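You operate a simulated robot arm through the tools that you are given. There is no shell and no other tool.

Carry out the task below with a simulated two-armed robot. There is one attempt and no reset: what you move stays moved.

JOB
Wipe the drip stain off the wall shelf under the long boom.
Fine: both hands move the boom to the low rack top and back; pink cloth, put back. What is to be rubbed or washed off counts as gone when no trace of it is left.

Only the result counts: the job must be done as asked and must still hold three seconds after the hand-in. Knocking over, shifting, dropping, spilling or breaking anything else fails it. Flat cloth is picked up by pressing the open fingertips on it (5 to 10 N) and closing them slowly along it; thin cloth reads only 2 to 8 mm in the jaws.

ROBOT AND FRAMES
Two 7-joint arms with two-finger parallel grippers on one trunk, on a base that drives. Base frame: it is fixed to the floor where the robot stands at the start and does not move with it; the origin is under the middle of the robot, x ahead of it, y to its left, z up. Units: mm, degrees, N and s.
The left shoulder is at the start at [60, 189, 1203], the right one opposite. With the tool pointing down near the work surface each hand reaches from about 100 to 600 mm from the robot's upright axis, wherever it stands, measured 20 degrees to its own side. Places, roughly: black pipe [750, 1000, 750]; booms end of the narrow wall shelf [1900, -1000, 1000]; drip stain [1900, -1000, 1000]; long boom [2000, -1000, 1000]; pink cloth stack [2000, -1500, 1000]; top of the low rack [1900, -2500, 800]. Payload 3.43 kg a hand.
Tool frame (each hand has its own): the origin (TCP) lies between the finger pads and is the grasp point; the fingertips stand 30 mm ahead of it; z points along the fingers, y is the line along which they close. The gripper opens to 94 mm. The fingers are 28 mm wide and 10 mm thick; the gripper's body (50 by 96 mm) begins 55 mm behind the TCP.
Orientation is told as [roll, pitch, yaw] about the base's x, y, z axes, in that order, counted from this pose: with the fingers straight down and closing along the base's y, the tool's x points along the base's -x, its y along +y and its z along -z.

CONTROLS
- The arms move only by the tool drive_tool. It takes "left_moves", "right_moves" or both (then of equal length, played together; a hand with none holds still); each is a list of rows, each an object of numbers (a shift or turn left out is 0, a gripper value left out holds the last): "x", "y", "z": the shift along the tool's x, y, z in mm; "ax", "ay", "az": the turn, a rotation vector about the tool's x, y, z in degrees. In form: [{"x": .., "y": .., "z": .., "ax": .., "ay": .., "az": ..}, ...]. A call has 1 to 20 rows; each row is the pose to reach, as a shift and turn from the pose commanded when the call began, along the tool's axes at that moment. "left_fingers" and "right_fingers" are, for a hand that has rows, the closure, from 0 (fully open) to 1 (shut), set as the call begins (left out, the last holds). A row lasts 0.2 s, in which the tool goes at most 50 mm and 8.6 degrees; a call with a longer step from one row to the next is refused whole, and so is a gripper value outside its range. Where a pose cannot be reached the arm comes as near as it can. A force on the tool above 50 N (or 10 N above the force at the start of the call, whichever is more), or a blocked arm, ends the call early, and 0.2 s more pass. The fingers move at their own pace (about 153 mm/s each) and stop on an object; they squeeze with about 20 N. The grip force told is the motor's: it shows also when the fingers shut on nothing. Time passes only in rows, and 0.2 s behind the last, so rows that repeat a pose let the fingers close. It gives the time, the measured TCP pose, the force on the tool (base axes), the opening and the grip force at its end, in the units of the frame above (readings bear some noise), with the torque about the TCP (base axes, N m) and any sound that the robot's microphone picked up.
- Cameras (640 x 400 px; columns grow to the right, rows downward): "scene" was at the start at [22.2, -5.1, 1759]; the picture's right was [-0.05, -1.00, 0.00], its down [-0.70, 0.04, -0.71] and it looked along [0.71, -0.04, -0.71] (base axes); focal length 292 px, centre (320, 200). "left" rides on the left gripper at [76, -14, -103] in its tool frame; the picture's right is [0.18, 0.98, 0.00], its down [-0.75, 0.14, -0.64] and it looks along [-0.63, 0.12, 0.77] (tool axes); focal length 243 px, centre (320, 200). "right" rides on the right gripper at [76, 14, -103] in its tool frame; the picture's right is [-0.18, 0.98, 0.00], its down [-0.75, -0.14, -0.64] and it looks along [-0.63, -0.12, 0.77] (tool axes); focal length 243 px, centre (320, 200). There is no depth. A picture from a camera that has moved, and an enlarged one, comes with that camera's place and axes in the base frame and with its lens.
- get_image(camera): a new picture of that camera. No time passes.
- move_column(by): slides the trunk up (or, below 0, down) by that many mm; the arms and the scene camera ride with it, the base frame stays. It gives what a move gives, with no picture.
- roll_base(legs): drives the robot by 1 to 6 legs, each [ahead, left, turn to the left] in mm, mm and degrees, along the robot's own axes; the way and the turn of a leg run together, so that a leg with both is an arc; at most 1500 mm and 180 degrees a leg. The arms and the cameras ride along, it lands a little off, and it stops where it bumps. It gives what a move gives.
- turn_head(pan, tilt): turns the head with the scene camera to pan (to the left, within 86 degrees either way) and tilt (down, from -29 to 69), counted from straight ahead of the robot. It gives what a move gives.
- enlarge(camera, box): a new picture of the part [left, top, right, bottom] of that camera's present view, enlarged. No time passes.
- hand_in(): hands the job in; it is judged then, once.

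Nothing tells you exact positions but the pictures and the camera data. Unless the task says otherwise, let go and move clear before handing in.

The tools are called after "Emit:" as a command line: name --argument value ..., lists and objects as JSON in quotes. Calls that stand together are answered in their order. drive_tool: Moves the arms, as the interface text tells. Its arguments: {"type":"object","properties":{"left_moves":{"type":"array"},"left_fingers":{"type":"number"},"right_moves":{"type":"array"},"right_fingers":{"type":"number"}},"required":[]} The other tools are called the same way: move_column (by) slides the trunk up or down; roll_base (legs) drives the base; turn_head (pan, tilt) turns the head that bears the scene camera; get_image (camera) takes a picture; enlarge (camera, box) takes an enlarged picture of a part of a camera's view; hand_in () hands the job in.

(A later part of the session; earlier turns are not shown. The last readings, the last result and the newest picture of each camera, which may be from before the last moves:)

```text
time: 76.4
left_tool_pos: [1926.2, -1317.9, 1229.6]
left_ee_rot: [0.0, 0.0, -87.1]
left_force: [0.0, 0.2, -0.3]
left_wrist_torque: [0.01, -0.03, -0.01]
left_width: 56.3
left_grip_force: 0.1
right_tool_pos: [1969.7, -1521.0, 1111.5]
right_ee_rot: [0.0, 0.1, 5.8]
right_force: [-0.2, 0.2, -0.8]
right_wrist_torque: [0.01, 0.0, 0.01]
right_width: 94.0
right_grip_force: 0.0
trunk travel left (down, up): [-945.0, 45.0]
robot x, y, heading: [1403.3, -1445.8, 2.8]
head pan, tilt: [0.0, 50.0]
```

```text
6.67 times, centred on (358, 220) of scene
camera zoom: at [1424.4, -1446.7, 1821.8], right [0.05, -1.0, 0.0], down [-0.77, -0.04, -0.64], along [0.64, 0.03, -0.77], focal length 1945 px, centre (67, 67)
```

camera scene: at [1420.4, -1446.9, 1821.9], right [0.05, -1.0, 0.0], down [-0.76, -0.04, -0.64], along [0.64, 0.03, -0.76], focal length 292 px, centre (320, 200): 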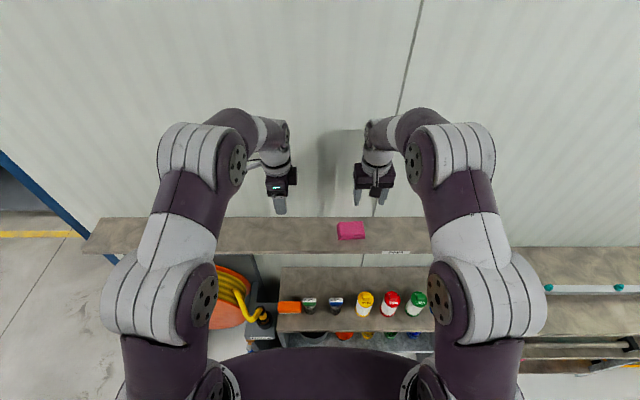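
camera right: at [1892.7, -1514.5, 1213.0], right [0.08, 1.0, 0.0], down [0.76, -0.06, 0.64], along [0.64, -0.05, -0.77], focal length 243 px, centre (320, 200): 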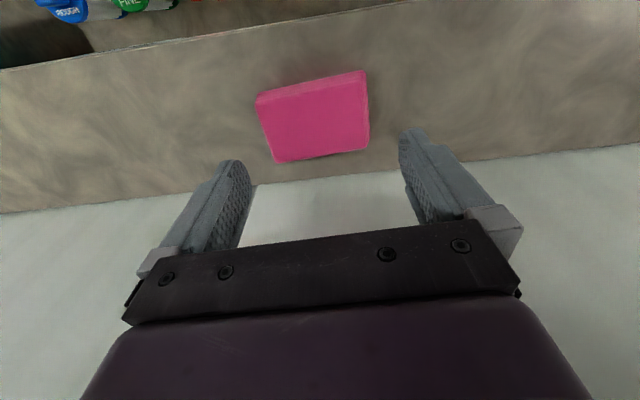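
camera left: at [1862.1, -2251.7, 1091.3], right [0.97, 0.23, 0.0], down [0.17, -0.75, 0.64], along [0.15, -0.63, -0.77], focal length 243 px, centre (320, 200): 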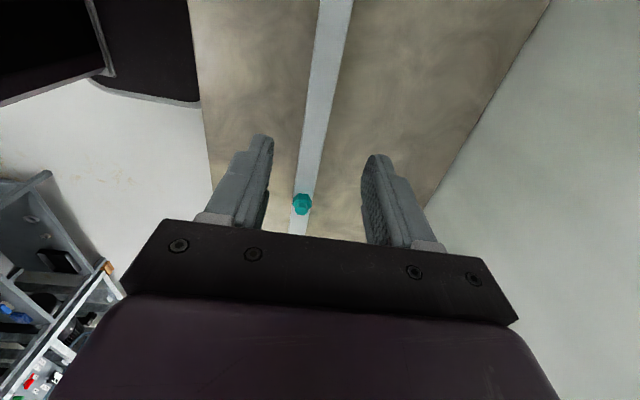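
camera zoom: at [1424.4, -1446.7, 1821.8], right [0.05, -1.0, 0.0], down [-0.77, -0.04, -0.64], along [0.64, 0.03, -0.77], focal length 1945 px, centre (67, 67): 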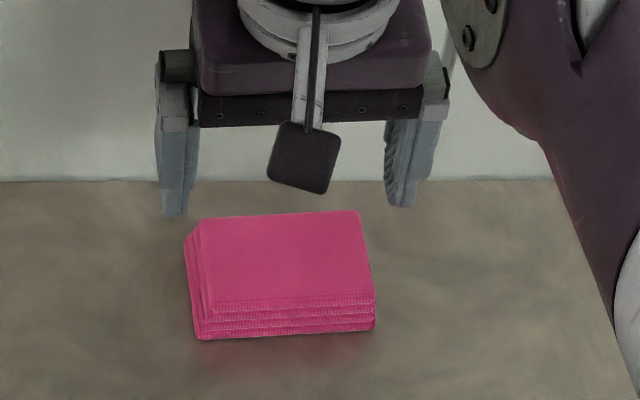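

The block in tool frame is centred at y=-5 and rotated 1.5°; 78 mm wide against 94 mm opening. I correct and descend to TCP z≈1045.

Emit:
drive_tool --right_moves '[{"y": -5, "z": 0, "az": -1.5}, {"y": -5, "z": 15, "az": -1.5}, {"y": -5, "z": 30, "az": -1.5}, {"y": -5, "z": 38, "az": -1.5}, {"y": -5, "z": 38, "az": -1.5}]'

Emit:
enlarge --camera "right" --box '[170, 50, 470, 237]'

Emit:
enlarge --camera "scene" --box '[310, 190, 406, 250]'

```text
time: 77.6
left_tool_pos: [1926.1, -1317.3, 1229.6]
left_ee_rot: [0.0, 0.0, -87.1]
left_force: [1.0, -0.5, -0.3]
left_wrist_torque: [0.0, 0.01, 0.01]
left_width: 56.4
left_grip_force: 0.0
right_tool_pos: [1969.3, -1525.7, 1072.0]
right_ee_rot: [0.0, 0.0, 7.4]
right_force: [-0.5, 0.5, 0.1]
right_wrist_torque: [0.02, 0.0, 0.0]
right_width: 94.3
right_grip_force: 0.1
trunk travel left (down, up): [-945.0, 45.0]
robot x, y, heading: [1405.5, -1448.4, 2.9]
head pan, tilt: [0.0, 50.0]
```

```text
2.13 times, centred on (320, 144) of right
camera zoom: at [1892.8, -1521.7, 1175.0], right [0.06, 1.0, 0.0], down [0.77, -0.04, 0.64], along [0.64, -0.04, -0.77], focal length 518 px, centre (320, 320)
```

zoom: 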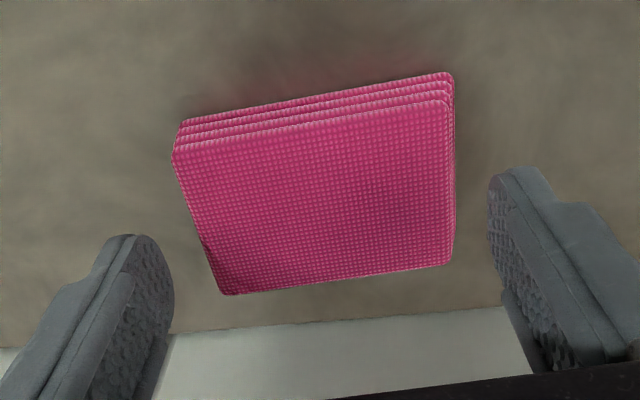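

```text
6.67 times, centred on (358, 220) of scene
camera zoom: at [1424.1, -1446.7, 1821.8], right [0.05, -1.0, 0.0], down [-0.77, -0.04, -0.64], along [0.64, 0.03, -0.77], focal length 1945 px, centre (67, 67)
```

zoom: 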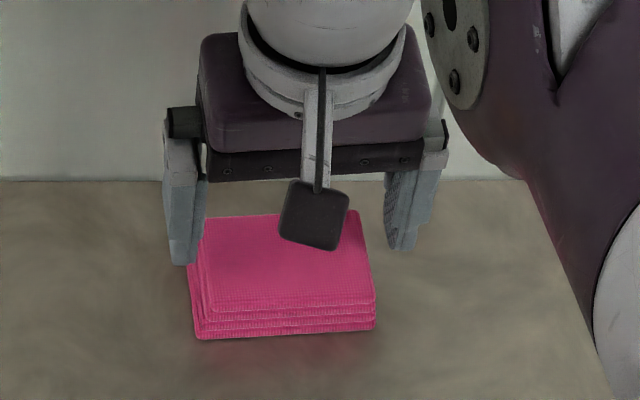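

The lower folds stick out ~5 mm on the +y side, so I shift +2.5 mm, leaving about 5 mm margin each side, and descend watching the force.

Emit:
drive_tool --right_moves '[{"y": 2.5, "z": 2}, {"y": 2.5, "z": 8}, {"y": 2.5, "z": 14}, {"y": 2.5, "z": 14}]'

Emit:
enlarge --camera "right" --box '[170, 50, 470, 237]'

Emit:
enlarge --camera "scene" --box '[310, 190, 406, 250]'

```text
time: 78.6
left_tool_pos: [1927.4, -1316.9, 1229.9]
left_ee_rot: [0.0, 0.0, -87.0]
left_force: [-0.2, 0.4, 0.7]
left_wrist_torque: [0.0, 0.0, 0.02]
left_width: 56.3
left_grip_force: 0.1
right_tool_pos: [1969.4, -1525.0, 1059.1]
right_ee_rot: [-0.1, 0.0, 7.5]
right_force: [-0.4, 0.0, 0.5]
right_wrist_torque: [-0.02, 0.02, -0.01]
right_width: 94.0
right_grip_force: 0.1
trunk travel left (down, up): [-945.0, 45.0]
robot x, y, heading: [1404.3, -1447.4, 2.9]
head pan, tilt: [0.0, 50.0]
```

```text
2.13 times, centred on (320, 144) of right
camera zoom: at [1892.5, -1519.4, 1161.1], right [0.06, 1.0, 0.0], down [0.77, -0.04, 0.64], along [0.64, -0.04, -0.77], focal length 518 px, centre (320, 320)
```

zoom: 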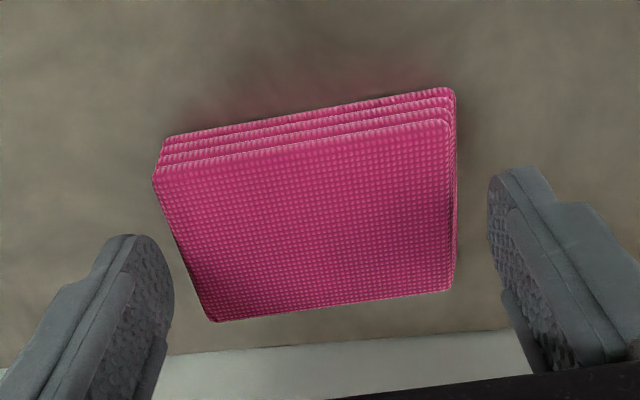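

```text
6.67 times, centred on (358, 220) of scene
camera zoom: at [1424.0, -1446.6, 1821.8], right [0.05, -1.0, 0.0], down [-0.77, -0.04, -0.64], along [0.64, 0.03, -0.77], focal length 1945 px, centre (67, 67)
```

zoom: 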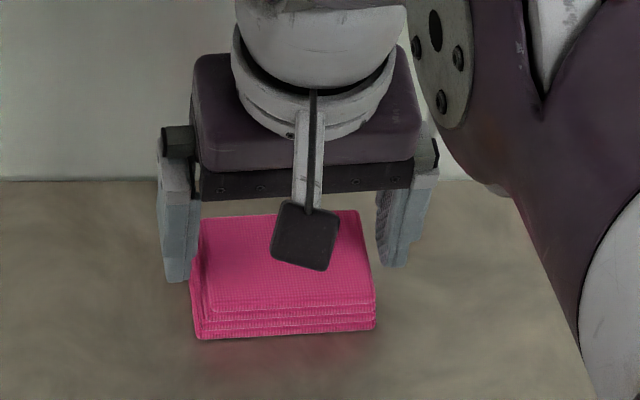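

Symmetric clearance now; tips are just at the block's top. I continue down.

Emit:
drive_tool --right_moves '[{"z": 3}, {"z": 6}, {"z": 9}, {"z": 12}, {"z": 14}, {"z": 14}]'

Emit:
enlarge --camera "right" --box '[170, 50, 470, 237]'

Emit:
enlarge --camera "scene" --box '[310, 190, 406, 250]'

```text
time: 80.0
left_tool_pos: [1926.9, -1317.7, 1229.1]
left_ee_rot: [0.1, 0.0, -87.1]
left_force: [0.2, -0.9, -0.6]
left_wrist_torque: [0.0, -0.04, -0.01]
left_width: 56.4
left_grip_force: 0.0
right_tool_pos: [1969.9, -1523.9, 1045.0]
right_ee_rot: [-0.1, 0.0, 7.3]
right_force: [0.2, 0.1, -0.2]
right_wrist_torque: [0.04, -0.01, -0.03]
right_width: 94.2
right_grip_force: 0.0
trunk travel left (down, up): [-945.0, 45.0]
robot x, y, heading: [1403.7, -1447.0, 3.0]
head pan, tilt: [0.0, 50.0]
```

```text
2.13 times, centred on (320, 144) of right
camera zoom: at [1892.4, -1519.3, 1147.1], right [0.06, 1.0, 0.0], down [0.77, -0.04, 0.64], along [0.64, -0.04, -0.77], focal length 518 px, centre (320, 320)
```

zoom: 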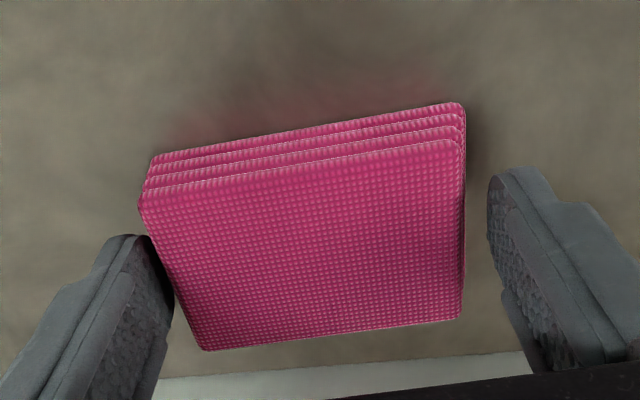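

```text
6.67 times, centred on (358, 220) of scene
camera zoom: at [1424.1, -1446.7, 1821.8], right [0.05, -1.0, 0.0], down [-0.77, -0.04, -0.64], along [0.64, 0.03, -0.77], focal length 1945 px, centre (67, 67)
```

zoom: 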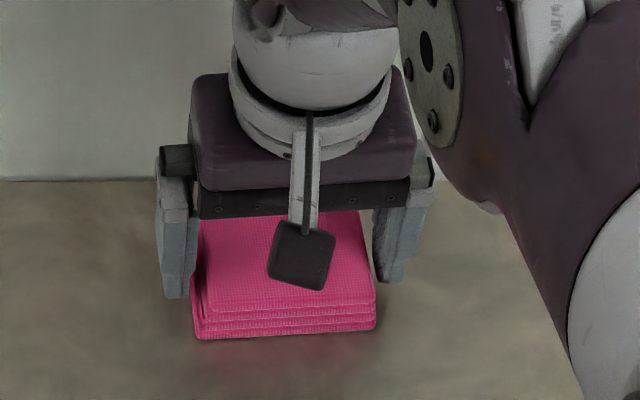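

Fingers straddle the block without contact. I close gently in steps.

Emit:
drive_tool --right_moves '[{}, {}]' --right_fingers 0.1

Emit:
drive_tool --right_moves '[{}, {}]' --right_fingers 0.16

Emit:
drive_tool --right_moves '[{}, {}, {}]' --right_fingers 0.25

Emit:
enlarge --camera "right" --box '[170, 50, 470, 237]'

Emit:
enlarge --camera "scene" --box '[310, 190, 406, 250]'

```text
time: 80.6
left_tool_pos: [1926.6, -1317.1, 1228.7]
left_ee_rot: [0.0, 0.0, -87.1]
left_force: [-0.9, -0.2, 0.7]
left_wrist_torque: [-0.02, 0.0, 0.03]
left_width: 56.5
left_grip_force: 0.0
right_tool_pos: [1969.1, -1524.8, 1044.0]
right_ee_rot: [0.1, 0.1, 7.4]
right_force: [0.4, 1.0, 1.3]
right_wrist_torque: [0.05, 0.02, -0.03]
right_width: 88.9
right_grip_force: 20.0
trunk travel left (down, up): [-945.0, 45.0]
robot x, y, heading: [1404.2, -1444.5, 2.9]
head pan, tilt: [0.0, 50.0]
```

```text
time: 81.2
left_tool_pos: [1926.4, -1316.8, 1227.4]
left_ee_rot: [-0.1, -0.1, -87.0]
left_force: [0.4, 0.4, 0.2]
left_wrist_torque: [-0.01, -0.04, 0.0]
left_width: 56.4
left_grip_force: 0.1
right_tool_pos: [1969.6, -1523.6, 1044.4]
right_ee_rot: [0.0, 0.2, 7.4]
right_force: [0.0, 0.6, -0.7]
right_wrist_torque: [0.02, 0.01, -0.01]
right_width: 89.0
right_grip_force: 20.0
trunk travel left (down, up): [-945.0, 45.0]
robot x, y, heading: [1401.5, -1445.6, 2.5]
head pan, tilt: [0.0, 50.0]
```

```text
time: 82.0
left_tool_pos: [1927.3, -1316.7, 1229.0]
left_ee_rot: [0.1, 0.0, -87.1]
left_force: [-0.1, 0.5, -0.4]
left_wrist_torque: [0.01, -0.04, -0.01]
left_width: 56.7
left_grip_force: 0.1
right_tool_pos: [1968.0, -1524.7, 1043.7]
right_ee_rot: [0.0, 0.0, 7.4]
right_force: [0.9, 0.0, 0.1]
right_wrist_torque: [-0.01, 0.0, -0.03]
right_width: 89.1
right_grip_force: 19.6
trunk travel left (down, up): [-945.0, 45.0]
robot x, y, heading: [1406.2, -1445.1, 3.1]
head pan, tilt: [0.0, 50.0]
```

```text
2.13 times, centred on (320, 144) of right
camera zoom: at [1892.5, -1519.3, 1147.1], right [0.06, 1.0, 0.0], down [0.77, -0.04, 0.64], along [0.64, -0.04, -0.77], focal length 518 px, centre (320, 320)
```

zoom: 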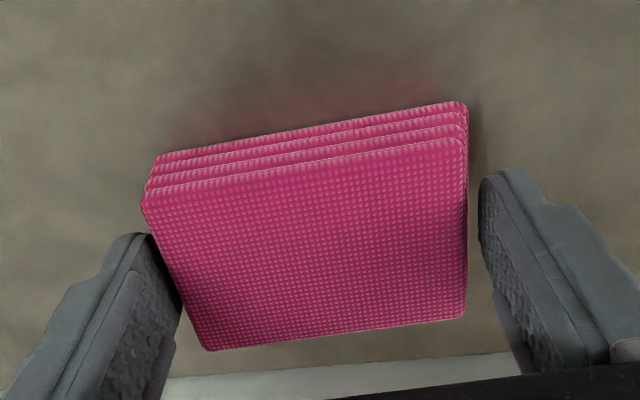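

```text
6.67 times, centred on (358, 220) of scene
camera zoom: at [1424.2, -1446.7, 1821.8], right [0.05, -1.0, 0.0], down [-0.77, -0.04, -0.64], along [0.64, 0.03, -0.77], focal length 1945 px, centre (67, 67)
```

zoom: 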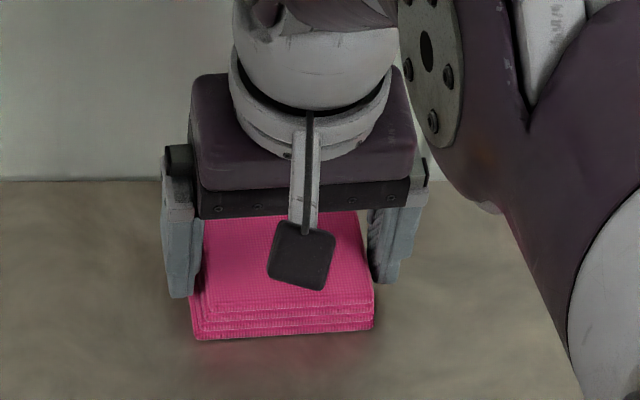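

The block is rigid and firmly held at 89 mm. I lift it a little and check.

Emit:
drive_tool --right_moves '[{"z": -8}, {"z": -25}, {"z": -45}, {"z": -65}, {"z": -80}]' --right_fingers 0.4

Emit:
enlarge --camera "right" --box '[170, 50, 470, 237]'

Emit:
enlarge --camera "scene" --box '[290, 170, 430, 257]'

```text
time: 83.2
left_tool_pos: [1926.7, -1317.5, 1227.8]
left_ee_rot: [0.0, 0.0, -87.1]
left_force: [0.3, -0.1, 0.7]
left_wrist_torque: [0.01, -0.01, 0.0]
left_width: 56.5
left_grip_force: 0.1
right_tool_pos: [1968.9, -1523.9, 1125.7]
right_ee_rot: [0.0, 0.2, 7.4]
right_force: [-0.1, -0.7, 0.0]
right_wrist_torque: [-0.03, -0.04, -0.01]
right_width: 89.5
right_grip_force: 20.3
trunk travel left (down, up): [-945.0, 45.0]
robot x, y, heading: [1407.0, -1447.8, 2.9]
head pan, tilt: [0.0, 50.0]
```

```text
2.13 times, centred on (320, 144) of right
camera zoom: at [1892.1, -1518.8, 1227.4], right [0.06, 1.0, 0.0], down [0.77, -0.04, 0.64], along [0.64, -0.04, -0.77], focal length 518 px, centre (320, 320)
```

zoom: 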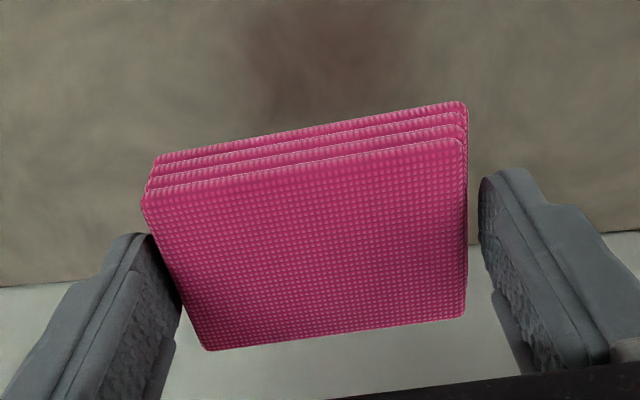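

```text
4.57 times, centred on (360, 214) of scene
camera zoom: at [1423.8, -1446.6, 1821.8], right [0.05, -1.0, 0.0], down [-0.77, -0.04, -0.64], along [0.64, 0.03, -0.77], focal length 1334 px, centre (137, 138)
```

zoom: 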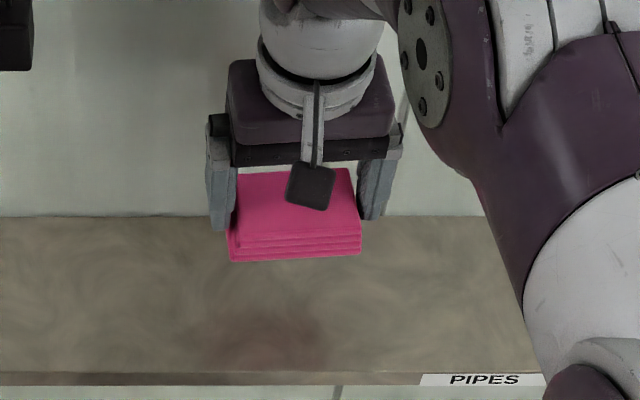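

The cloth block is held. I drive left about 545 mm to bring it over the stain near (1930, -980).

Emit:
roll_base --legs '[[0, 540, 0]]'

Emit:
get_image --camera "scene"

Emit:
enlarge --camera "scene" --box '[280, 170, 440, 270]'

Emit:
get_image --camera "right"

```text
time: 86.3
left_tool_pos: [1898.6, -775.5, 1227.7]
left_ee_rot: [0.0, 0.1, -87.1]
left_force: [-0.1, -0.6, -1.1]
left_wrist_torque: [0.04, -0.04, -0.03]
left_width: 56.5
left_grip_force: 0.1
right_tool_pos: [1940.5, -982.9, 1124.6]
right_ee_rot: [0.0, 0.0, 7.6]
right_force: [-0.5, 0.9, 0.4]
right_wrist_torque: [0.0, 0.01, 0.04]
right_width: 89.2
right_grip_force: 20.4
trunk travel left (down, up): [-945.0, 45.0]
robot x, y, heading: [1379.0, -905.1, 3.0]
head pan, tilt: [0.0, 50.0]
```

```text
taken
camera scene: at [1396.3, -907.7, 1821.8], right [0.05, -1.0, 0.0], down [-0.77, -0.04, -0.64], along [0.64, 0.03, -0.77], focal length 292 px, centre (320, 200)
```

scene: 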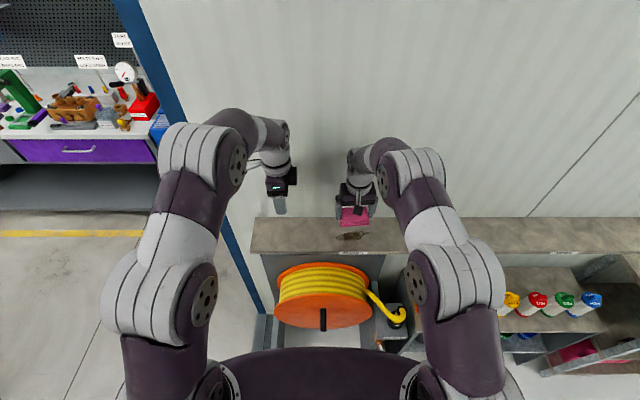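

```text
4.00 times, centred on (360, 220) of scene
camera zoom: at [1396.3, -907.7, 1821.8], right [0.05, -1.0, 0.0], down [-0.77, -0.04, -0.64], along [0.64, 0.03, -0.77], focal length 1167 px, centre (160, 120)
```

zoom: 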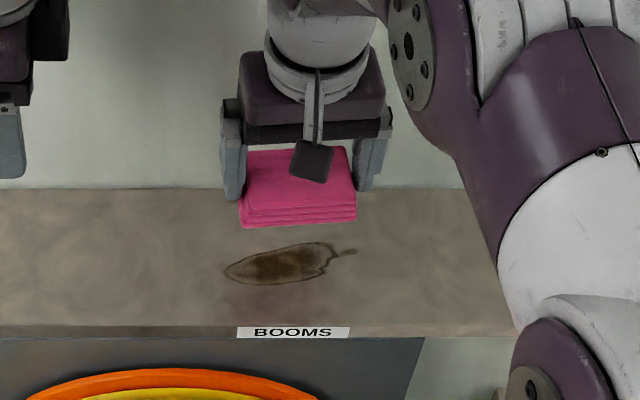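

```text
taken
camera right: at [1864.7, -978.2, 1227.2], right [0.05, 1.0, 0.0], down [0.77, -0.04, 0.64], along [0.64, -0.03, -0.77], focal length 243 px, centre (320, 200)
```

right: 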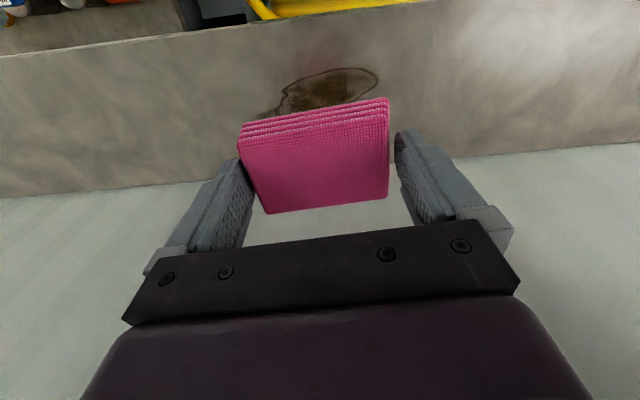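

The stain spans about x 1905–1948, y -934 to -1043. I place the cloth over its centre and lower until light contact.

Emit:
drive_tool --right_moves '[{"x": 6, "z": 20}, {"x": 12.7, "z": 45}, {"x": 12.7, "z": 65}, {"x": 12.7, "z": 74}, {"x": 12.7, "z": 74}]'

Emit:
drive_tool --right_moves '[{"z": 1.5}, {"z": 3}, {"z": 4}, {"z": 4}]'

Emit:
enlarge --camera "scene" --box '[280, 170, 440, 270]'

```text
time: 87.5
left_tool_pos: [1898.7, -775.3, 1228.2]
left_ee_rot: [0.1, 0.1, -87.1]
left_force: [-0.5, 0.8, 0.1]
left_wrist_torque: [0.02, 0.01, 0.01]
left_width: 56.4
left_grip_force: 0.0
right_tool_pos: [1928.7, -983.6, 1051.6]
right_ee_rot: [0.0, 0.0, 7.6]
right_force: [0.5, 0.0, -0.5]
right_wrist_torque: [0.0, 0.02, 0.0]
right_width: 88.8
right_grip_force: 20.1
trunk travel left (down, up): [-945.0, 45.0]
robot x, y, heading: [1382.3, -911.7, 2.8]
head pan, tilt: [0.0, 50.0]
```

```text
time: 88.5
left_tool_pos: [1898.6, -775.9, 1228.0]
left_ee_rot: [0.0, 0.1, -87.0]
left_force: [-0.4, -0.8, 0.8]
left_wrist_torque: [0.01, 0.02, 0.02]
left_width: 56.5
left_grip_force: 0.1
right_tool_pos: [1928.8, -983.2, 1047.4]
right_ee_rot: [0.0, 0.0, 7.7]
right_force: [0.0, 0.7, 0.0]
right_wrist_torque: [0.04, 0.0, -0.02]
right_width: 89.0
right_grip_force: 20.0
trunk travel left (down, up): [-945.0, 45.0]
robot x, y, heading: [1379.0, -901.4, 2.8]
head pan, tilt: [0.0, 50.0]
```

```text
4.00 times, centred on (360, 220) of scene
camera zoom: at [1396.3, -906.2, 1821.8], right [0.05, -1.0, 0.0], down [-0.77, -0.04, -0.64], along [0.64, 0.03, -0.77], focal length 1167 px, centre (160, 120)
```

zoom: 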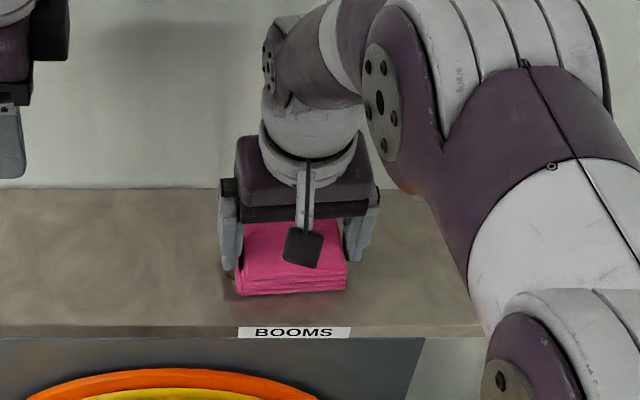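

Emit:
drive_tool --right_moves '[{"z": 1}, {"z": 2}, {"z": 2}]'

Emit:
drive_tool --right_moves '[{"z": 0.6}, {"z": 1}, {"z": 1}]'

```text
time: 89.3
left_tool_pos: [1898.4, -776.7, 1228.6]
left_ee_rot: [0.0, -0.1, -87.1]
left_force: [-0.1, 0.2, -0.2]
left_wrist_torque: [0.01, 0.02, 0.0]
left_width: 56.2
left_grip_force: 0.0
right_tool_pos: [1929.4, -984.2, 1044.5]
right_ee_rot: [0.1, 0.0, 7.6]
right_force: [0.3, 1.1, -0.2]
right_wrist_torque: [0.02, 0.01, -0.02]
right_width: 89.2
right_grip_force: 19.6
trunk travel left (down, up): [-945.0, 45.0]
robot x, y, heading: [1380.7, -907.9, 2.8]
head pan, tilt: [0.0, 50.0]
```

```text
time: 90.1
left_tool_pos: [1898.1, -774.8, 1229.1]
left_ee_rot: [0.0, 0.0, -87.1]
left_force: [-0.6, -0.4, 0.1]
left_wrist_torque: [0.0, -0.03, -0.01]
left_width: 56.3
left_grip_force: 0.1
right_tool_pos: [1928.7, -983.4, 1045.1]
right_ee_rot: [0.1, -0.1, 7.5]
right_force: [0.2, 0.0, 6.4]
right_wrist_torque: [0.05, 0.06, 0.0]
right_width: 88.9
right_grip_force: 20.3
trunk travel left (down, up): [-945.0, 45.0]
robot x, y, heading: [1379.1, -903.9, 3.1]
head pan, tilt: [0.0, 50.0]
```

Contact at 6.4 N. I press a touch more and rub back and forth across the stain.

Emit:
drive_tool --right_moves '[{"z": 0.3}, {"y": 12, "z": 0.3}, {"y": 24, "z": 0.3}, {"y": 35, "z": 0.3}, {"y": 24, "z": 0.3}, {"y": 12, "z": 0.3}, {"y": 0, "z": 0.3}, {"y": -12, "z": 0.3}, {"y": -24, "z": 0.3}, {"y": -38, "z": 0.3}, {"y": -24, "z": 0.3}, {"y": -12, "z": 0.3}, {"y": 0, "z": 0.3}, {"y": 12, "z": 0.3}, {"y": 24, "z": 0.3}, {"y": 35, "z": 0.3}, {"y": 24, "z": 0.3}, {"y": 12, "z": 0.3}, {"y": 0, "z": 0.3}]'

Emit:
enlarge --camera "scene" --box '[280, 170, 440, 270]'

```text
time: 94.1
left_tool_pos: [1896.6, -773.6, 1229.5]
left_ee_rot: [0.1, -0.1, -87.0]
left_force: [0.5, 0.0, -0.6]
left_wrist_torque: [0.03, 0.0, 0.05]
left_width: 56.2
left_grip_force: 0.1
right_tool_pos: [1927.4, -981.5, 1044.2]
right_ee_rot: [-0.2, 0.1, 7.7]
right_force: [-0.2, 3.7, 11.8]
right_wrist_torque: [0.31, 0.03, 0.01]
right_width: 88.9
right_grip_force: 20.2
trunk travel left (down, up): [-945.0, 45.0]
robot x, y, heading: [1378.8, -907.6, 3.1]
head pan, tilt: [0.0, 50.0]
```

```text
4.00 times, centred on (360, 220) of scene
camera zoom: at [1394.1, -904.8, 1821.9], right [0.05, -1.0, 0.0], down [-0.76, -0.04, -0.64], along [0.64, 0.03, -0.77], focal length 1167 px, centre (160, 120)
```

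zoom: 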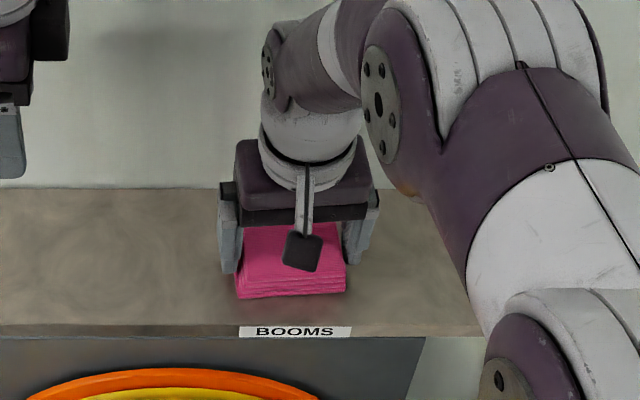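

Emit:
drive_tool --right_moves '[{"x": 6, "z": -0.2}, {"x": 12, "y": 12, "z": -0.2}, {"x": 12, "y": 24, "z": -0.2}, {"x": 12, "y": 35, "z": -0.2}, {"x": 12, "y": 24, "z": -0.2}, {"x": 12, "y": 12, "z": -0.2}, {"x": 12, "y": 0, "z": -0.2}, {"x": 12, "y": -12, "z": -0.2}, {"x": 12, "y": -24, "z": -0.2}, {"x": 12, "y": -38, "z": -0.2}, {"x": 0, "y": -40, "z": -0.2}, {"x": -12, "y": -38, "z": -0.2}, {"x": -12, "y": -24, "z": -0.2}, {"x": -12, "y": -12, "z": -0.2}, {"x": -12, "y": 0, "z": -0.2}, {"x": -12, "y": 12, "z": -0.2}, {"x": -12, "y": 24, "z": -0.2}, {"x": -12, "y": 35, "z": -0.2}, {"x": 0, "y": 35, "z": -0.2}]'

Emit:
enlarge --camera "scene" --box '[280, 170, 440, 270]'

```text
time: 98.1
left_tool_pos: [1896.7, -774.4, 1227.7]
left_ee_rot: [0.2, 0.0, -87.1]
left_force: [0.0, 0.4, -0.2]
left_wrist_torque: [-0.02, 0.01, 0.0]
left_width: 56.6
left_grip_force: 0.0
right_tool_pos: [1924.4, -947.7, 1044.8]
right_ee_rot: [0.0, -0.1, 7.4]
right_force: [4.7, 0.6, 8.7]
right_wrist_torque: [0.02, -0.05, 0.01]
right_width: 88.9
right_grip_force: 20.5
trunk travel left (down, up): [-945.0, 45.0]
robot x, y, heading: [1380.0, -906.7, 3.1]
head pan, tilt: [0.0, 50.0]
```

```text
4.00 times, centred on (360, 220) of scene
camera zoom: at [1395.6, -905.4, 1821.9], right [0.05, -1.0, 0.0], down [-0.76, -0.04, -0.64], along [0.64, 0.03, -0.77], focal length 1167 px, centre (160, 120)
```

zoom: 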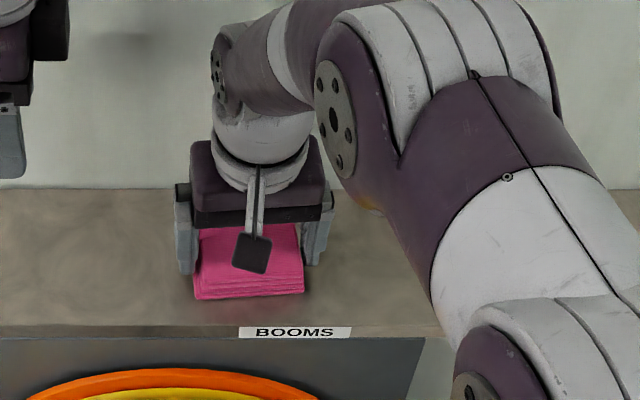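

The visible part is clean. I do one more full pass, then lift and inspect.

Emit:
drive_tool --right_moves '[{"y": -14}, {"y": -28}, {"y": -42}, {"y": -56}, {"y": -70}, {"y": -84}, {"x": 10, "y": -84}, {"x": 10, "y": -70}, {"x": 10, "y": -56}, {"x": 10, "y": -70}, {"x": 0, "y": -84}, {"x": -12, "y": -84}, {"x": -12, "y": -70}, {"x": -12, "y": -56}, {"x": -12, "y": -40}, {"x": 0, "y": -40}, {"x": 0, "y": -50}]'

Emit:
drive_tool --right_moves '[{"z": -15}, {"z": -40}, {"z": -70}, {"z": -100}]'

Emit:
enlarge --camera "scene" --box '[280, 170, 440, 270]'

Emit:
get_image --camera "right"

Emit:
get_image --camera "left"

```text
time: 101.7
left_tool_pos: [1898.4, -775.0, 1229.5]
left_ee_rot: [0.1, 0.1, -86.9]
left_force: [0.4, 0.2, -0.2]
left_wrist_torque: [0.05, 0.0, 0.03]
left_width: 56.5
left_grip_force: 0.2
right_tool_pos: [1929.9, -998.6, 1044.6]
right_ee_rot: [0.0, 0.1, 7.6]
right_force: [-1.8, 0.6, 3.8]
right_wrist_torque: [0.01, -0.03, 0.02]
right_width: 88.9
right_grip_force: 19.9
trunk travel left (down, up): [-945.0, 45.0]
robot x, y, heading: [1378.0, -905.8, 2.9]
head pan, tilt: [0.0, 50.0]
```

```text
time: 102.7
left_tool_pos: [1898.0, -774.5, 1228.9]
left_ee_rot: [0.1, 0.0, -87.1]
left_force: [0.2, 0.7, 0.7]
left_wrist_torque: [0.0, -0.02, 0.02]
left_width: 56.7
left_grip_force: 0.0
right_tool_pos: [1930.7, -998.1, 1145.8]
right_ee_rot: [0.0, 0.1, 7.6]
right_force: [0.0, -0.1, -0.4]
right_wrist_torque: [0.02, -0.01, -0.02]
right_width: 89.0
right_grip_force: 19.9
trunk travel left (down, up): [-945.0, 45.0]
robot x, y, heading: [1377.8, -904.9, 2.9]
head pan, tilt: [0.0, 50.0]
```

```text
4.00 times, centred on (360, 220) of scene
camera zoom: at [1395.4, -906.1, 1821.8], right [0.05, -1.0, 0.0], down [-0.76, -0.04, -0.64], along [0.64, 0.03, -0.77], focal length 1167 px, centre (160, 120)
```

zoom: 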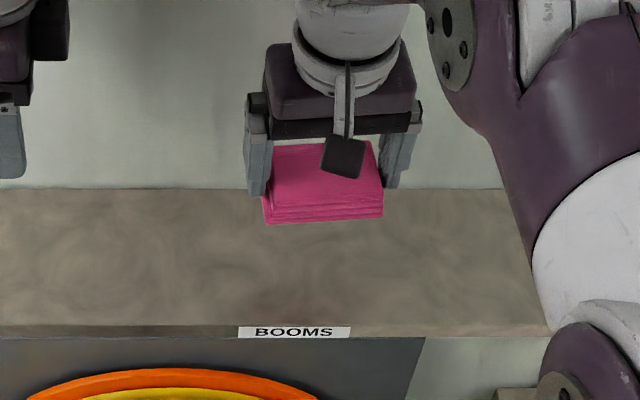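

```text
taken
camera right: at [1853.9, -993.9, 1246.9], right [0.05, 1.0, 0.0], down [0.77, -0.04, 0.64], along [0.64, -0.03, -0.77], focal length 243 px, centre (320, 200)
```

right: 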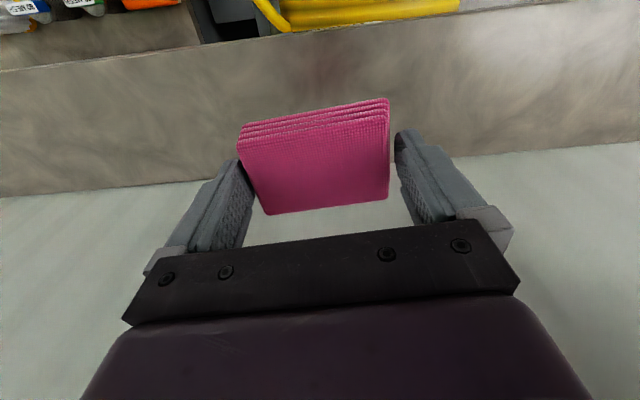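

```text
taken
camera left: at [1878.9, -700.2, 1330.7], right [0.97, 0.24, 0.0], down [0.18, -0.75, 0.64], along [0.15, -0.62, -0.77], focal length 243 px, centre (320, 200)
```

left: 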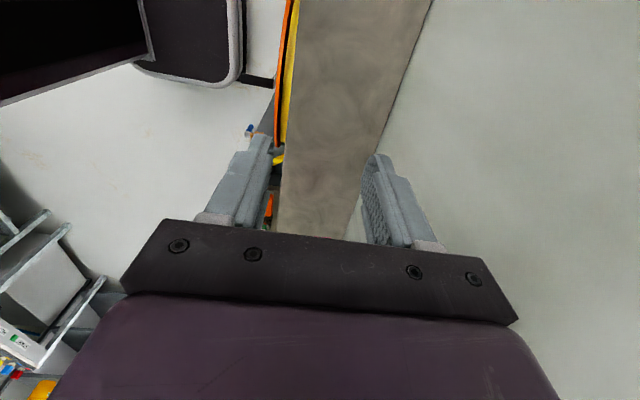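

The stain looks gone; I look closely for faint traces.

Emit:
enlarge --camera "scene" --box '[320, 215, 400, 260]'

Emit:
enlarge --camera "right" --box '[200, 30, 440, 130]'

```text
8.00 times, centred on (360, 238) of scene
camera zoom: at [1395.4, -906.1, 1821.8], right [0.05, -1.0, 0.0], down [-0.76, -0.04, -0.64], along [0.64, 0.03, -0.77], focal length 2334 px, centre (0, -100)
```

zoom: 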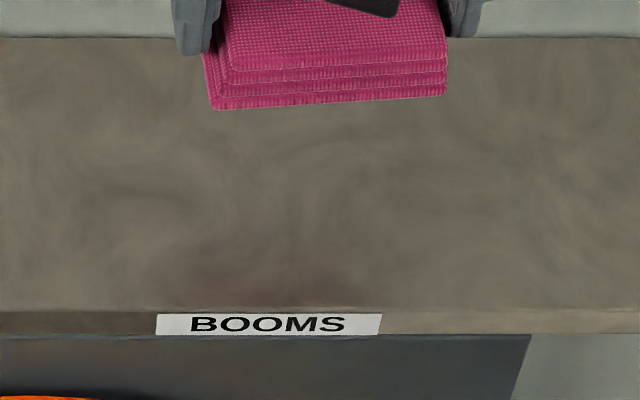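

```text
2.67 times, centred on (320, 80) of right
camera zoom: at [1853.9, -993.9, 1246.9], right [0.05, 1.0, 0.0], down [0.77, -0.04, 0.64], along [0.64, -0.03, -0.77], focal length 647 px, centre (320, 520)
```

zoom: 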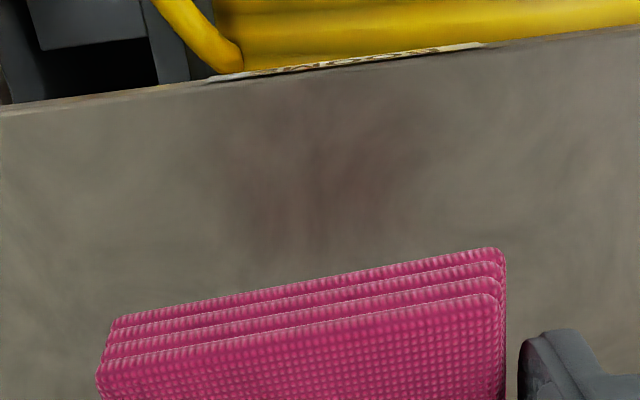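

Only the cloth's pink reflection remains; the stain is gone. I carry the cloth back to its place.

Emit:
roll_base --legs '[[0, -532, 0]]'

Emit:
enlarge --camera "scene" --box '[180, 190, 440, 290]'

```text
time: 105.8
left_tool_pos: [1925.6, -1312.1, 1229.1]
left_ee_rot: [0.0, 0.0, -87.4]
left_force: [-0.5, 0.3, -0.4]
left_wrist_torque: [-0.01, 0.02, -0.02]
left_width: 56.3
left_grip_force: 0.0
right_tool_pos: [1956.1, -1536.9, 1144.8]
right_ee_rot: [0.0, 0.1, 7.0]
right_force: [-0.4, -0.5, -1.6]
right_wrist_torque: [-0.01, 0.01, 0.04]
right_width: 88.9
right_grip_force: 20.2
trunk travel left (down, up): [-945.0, 45.0]
robot x, y, heading: [1401.0, -1439.3, 2.8]
head pan, tilt: [0.0, 50.0]
```

```text
2.46 times, centred on (310, 240) of scene
camera zoom: at [1422.3, -1439.9, 1821.8], right [0.05, -1.0, 0.0], down [-0.77, -0.04, -0.64], along [0.64, 0.03, -0.77], focal length 718 px, centre (345, 102)
```

zoom: 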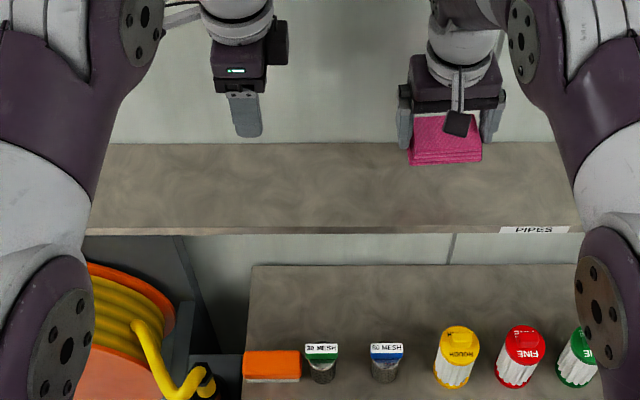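

Emit:
drive_tool --right_moves '[{"x": -7, "y": 7, "z": 20}, {"x": -14.2, "y": 13.8, "z": 45}, {"x": -14.2, "y": 13.8, "z": 70}, {"x": -14.2, "y": 13.8, "z": 88}, {"x": -14.2, "y": 13.8, "z": 96}, {"x": -14.2, "y": 13.8, "z": 96}]'

Emit:
drive_tool --right_moves '[{"z": 1}, {"z": 2}, {"z": 2.5}, {"z": 2.5}]'

Emit:
enlarge --camera "scene" --box '[310, 190, 406, 250]'

```text
time: 107.2
left_tool_pos: [1925.6, -1313.9, 1228.2]
left_ee_rot: [0.0, 0.0, -87.4]
left_force: [-0.3, 0.1, -0.5]
left_wrist_torque: [0.01, 0.02, 0.03]
left_width: 56.3
left_grip_force: 0.0
right_tool_pos: [1969.1, -1523.8, 1049.0]
right_ee_rot: [-0.1, 0.1, 7.1]
right_force: [0.4, -0.2, -0.7]
right_wrist_torque: [0.03, -0.01, 0.05]
right_width: 88.9
right_grip_force: 20.1
trunk travel left (down, up): [-945.0, 45.0]
robot x, y, heading: [1402.6, -1442.2, 2.5]
head pan, tilt: [0.0, 50.0]
```

```text
time: 108.2
left_tool_pos: [1926.1, -1314.2, 1229.5]
left_ee_rot: [0.0, 0.0, -87.5]
left_force: [0.0, -0.7, -0.5]
left_wrist_torque: [-0.01, 0.0, 0.02]
left_width: 56.5
left_grip_force: 0.1
right_tool_pos: [1969.0, -1522.4, 1046.0]
right_ee_rot: [0.0, 0.0, 7.1]
right_force: [0.8, -0.2, -0.5]
right_wrist_torque: [0.0, 0.05, 0.01]
right_width: 88.7
right_grip_force: 20.1
trunk travel left (down, up): [-945.0, 45.0]
robot x, y, heading: [1403.3, -1437.9, 2.4]
head pan, tilt: [0.0, 50.0]
```

```text
6.67 times, centred on (358, 220) of scene
camera zoom: at [1422.5, -1441.4, 1821.8], right [0.05, -1.0, 0.0], down [-0.77, -0.03, -0.64], along [0.64, 0.03, -0.77], focal length 1945 px, centre (67, 67)
```

zoom: 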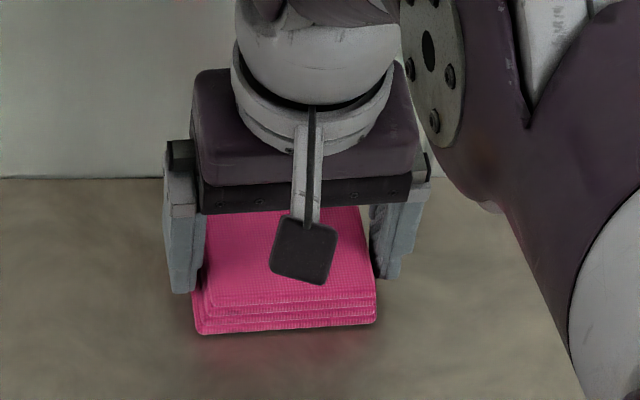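

Emit:
drive_tool --right_moves '[{"z": 1}, {"z": 1.7}, {"z": 1.7}]'

Emit:
drive_tool --right_moves '[{}, {}, {}]' --right_fingers 0

Emit:
enlarge --camera "right" --box '[170, 50, 470, 237]'

```text
time: 109.0
left_tool_pos: [1925.9, -1313.9, 1228.2]
left_ee_rot: [-0.1, 0.0, -87.4]
left_force: [-0.2, 0.2, 0.4]
left_wrist_torque: [0.02, -0.01, -0.02]
left_width: 56.4
left_grip_force: 0.2
right_tool_pos: [1967.9, -1523.3, 1044.8]
right_ee_rot: [0.0, 0.0, 7.0]
right_force: [-0.3, -0.2, -1.2]
right_wrist_torque: [0.0, -0.01, 0.01]
right_width: 88.8
right_grip_force: 20.2
trunk travel left (down, up): [-945.0, 45.0]
robot x, y, heading: [1402.5, -1439.2, 2.6]
head pan, tilt: [0.0, 50.0]
```

```text
time: 109.8
left_tool_pos: [1926.0, -1314.9, 1229.3]
left_ee_rot: [0.1, 0.0, -87.4]
left_force: [0.3, 0.3, 0.5]
left_wrist_torque: [-0.02, -0.04, 0.03]
left_width: 56.3
left_grip_force: 0.1
right_tool_pos: [1967.9, -1523.4, 1045.4]
right_ee_rot: [0.0, 0.0, 7.0]
right_force: [0.5, -0.1, 0.8]
right_wrist_torque: [0.01, 0.01, 0.04]
right_width: 93.8
right_grip_force: 0.0
trunk travel left (down, up): [-945.0, 45.0]
robot x, y, heading: [1406.8, -1440.5, 2.8]
head pan, tilt: [0.0, 50.0]
```

```text
2.13 times, centred on (320, 144) of right
camera zoom: at [1892.2, -1517.3, 1146.5], right [0.06, 1.0, 0.0], down [0.77, -0.05, 0.64], along [0.64, -0.04, -0.77], focal length 518 px, centre (320, 320)
```

zoom: 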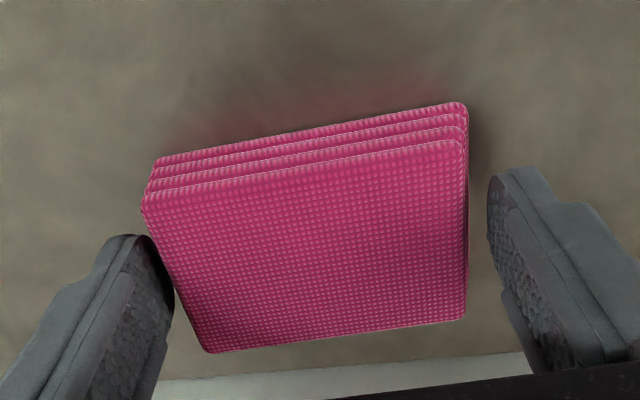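

The cloth rests on the shelf again. I raise straight up and check.

Emit:
drive_tool --right_moves '[{"y": -1}, {"y": -1, "z": -5}, {"y": -1, "z": -15}, {"y": -1, "z": -30}, {"y": -1, "z": -60}, {"y": -1, "z": -95}, {"y": -1, "z": -130}, {"y": -1, "z": -165}, {"y": -1, "z": -183}]'

Emit:
enlarge --camera "scene" --box '[200, 190, 440, 290]'

Emit:
get_image --camera "right"

```text
time: 111.8
left_tool_pos: [1926.9, -1313.8, 1228.3]
left_ee_rot: [-0.1, 0.0, -87.5]
left_force: [-1.0, -0.4, 0.1]
left_wrist_torque: [0.01, -0.04, 0.0]
left_width: 56.1
left_grip_force: 0.1
right_tool_pos: [1965.4, -1523.7, 1225.4]
right_ee_rot: [0.0, 0.1, 7.2]
right_force: [-0.5, 1.1, 0.6]
right_wrist_torque: [0.01, -0.02, -0.04]
right_width: 93.8
right_grip_force: 0.0
right hand out of reach, approached as far as the arm can: row 9
trunk travel left (down, up): [-945.0, 45.0]
robot x, y, heading: [1405.1, -1438.1, 2.5]
head pan, tilt: [0.0, 50.0]
```

```text
2.67 times, centred on (320, 240) of scene
camera zoom: at [1422.8, -1441.4, 1821.8], right [0.05, -1.0, 0.0], down [-0.77, -0.03, -0.64], along [0.64, 0.03, -0.77], focal length 778 px, centre (320, 93)
```

zoom: 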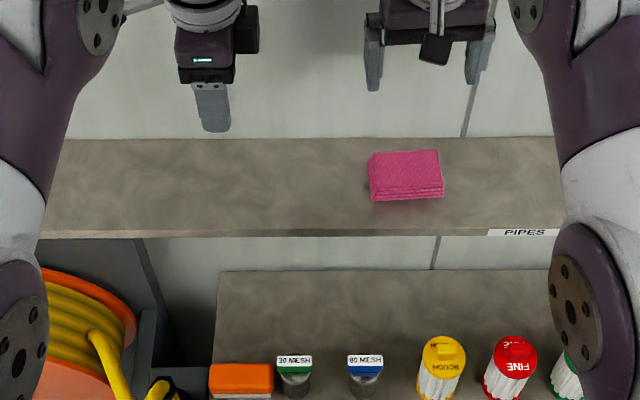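

```text
taken
camera right: at [1889.6, -1518.4, 1327.5], right [0.06, 1.0, 0.0], down [0.77, -0.05, 0.64], along [0.64, -0.04, -0.77], focal length 243 px, centre (320, 200)
```

right: 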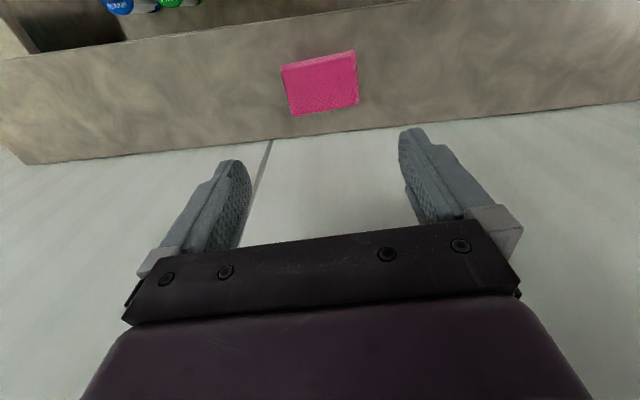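

The cloth is back in place. I back off, turn the right wrist back to the boom orientation and restore the hand spacing.

Emit:
roll_base --legs '[[-180, 0, 0]]'

Emit:
drive_tool --right_moves '[{"x": 5, "y": -4, "az": -8.5}, {"x": 10, "y": -8, "az": -17}, {"x": 15, "y": -12, "az": -25.5}, {"x": 20, "y": -16, "az": -34}, {"x": 25, "y": -20, "az": -42.5}, {"x": 29.4, "y": -22.1, "az": -51}, {"x": 29.4, "y": -22.1, "az": -59.5}, {"x": 29.4, "y": -22.1, "az": -68}, {"x": 29.4, "y": -22.1, "az": -76.5}, {"x": 29.4, "y": -22.1, "az": -85.3}, {"x": 29.4, "y": -22.1, "az": -85.3}]' --right_fingers 0.4

Emit:
get_image --camera "scene"

```text
time: 113.3
left_tool_pos: [1748.9, -1322.5, 1226.3]
left_ee_rot: [-0.1, 0.0, -87.4]
left_force: [0.9, -0.5, -0.1]
left_wrist_torque: [-0.02, -0.01, -0.02]
left_width: 56.5
left_grip_force: 0.1
right_tool_pos: [1789.7, -1531.4, 1223.6]
right_ee_rot: [-0.1, 0.2, 7.1]
right_force: [1.1, -0.2, -0.2]
right_wrist_torque: [-0.01, 0.05, 0.01]
right_width: 93.9
right_grip_force: 0.1
trunk travel left (down, up): [-945.0, 45.0]
robot x, y, heading: [1225.2, -1450.8, 2.7]
head pan, tilt: [0.0, 50.0]
```

```text
refused: row 10 steps farther than a row can; nothing moved
```

```text
taken
camera scene: at [1247.3, -1449.5, 1821.7], right [0.04, -1.0, 0.0], down [-0.77, -0.03, -0.64], along [0.64, 0.03, -0.77], focal length 292 px, centre (320, 200)
```

scene: 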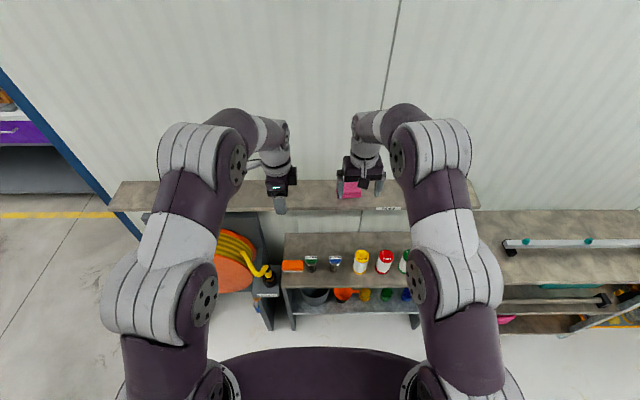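

Emit:
drive_tool --right_moves '[{"x": 5, "y": -4, "az": -8.5}, {"x": 10, "y": -8, "az": -17}, {"x": 15, "y": -12, "az": -25.5}, {"x": 20, "y": -16, "az": -34}, {"x": 25, "y": -20, "az": -42.5}, {"x": 31.8, "y": -22.8, "az": -51}, {"x": 31.8, "y": -22.8, "az": -59.5}, {"x": 31.8, "y": -22.8, "az": -68}, {"x": 31.8, "y": -22.8, "az": -76.5}, {"x": 31.8, "y": -22.8, "az": -85}, {"x": 31.8, "y": -22.8, "az": -85.3}]' --right_fingers 0.4

Emit:
roll_base --legs '[[0, -1005, 0]]'

Emit:
get_image --camera "scene"

```text
time: 115.7
left_tool_pos: [1747.1, -1322.8, 1228.0]
left_ee_rot: [-0.1, 0.0, -87.4]
left_force: [0.6, -0.2, -0.4]
left_wrist_torque: [0.0, 0.0, -0.03]
left_width: 56.5
left_grip_force: 0.0
right_tool_pos: [1756.1, -1558.7, 1225.8]
right_ee_rot: [0.1, 0.1, 92.5]
right_force: [0.7, 0.7, 0.2]
right_wrist_torque: [-0.02, 0.02, 0.01]
right_width: 56.2
right_grip_force: 0.1
trunk travel left (down, up): [-945.0, 45.0]
robot x, y, heading: [1228.0, -1447.6, 2.7]
head pan, tilt: [0.0, 50.0]
```

```text
time: 120.9
left_tool_pos: [1791.0, -2323.9, 1228.0]
left_ee_rot: [0.0, 0.1, -87.3]
left_force: [0.1, 0.1, 0.8]
left_wrist_torque: [0.0, 0.04, -0.01]
left_width: 56.4
left_grip_force: 0.0
right_tool_pos: [1802.7, -2560.7, 1224.9]
right_ee_rot: [0.0, -0.1, 92.6]
right_force: [-0.6, -0.2, 1.0]
right_wrist_torque: [0.02, -0.02, 0.0]
right_width: 56.5
right_grip_force: 0.0
trunk travel left (down, up): [-945.0, 45.0]
robot x, y, heading: [1270.2, -2451.6, 2.8]
head pan, tilt: [0.0, 50.0]
```

```text
taken
camera scene: at [1287.8, -2451.3, 1821.8], right [0.05, -1.0, 0.0], down [-0.77, -0.04, -0.64], along [0.64, 0.03, -0.77], focal length 292 px, centre (320, 200)
```

scene: 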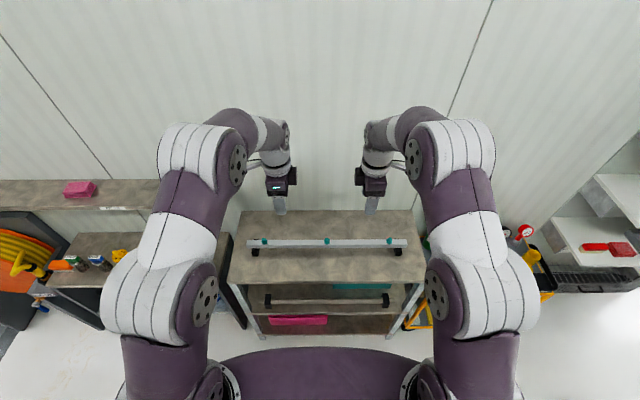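

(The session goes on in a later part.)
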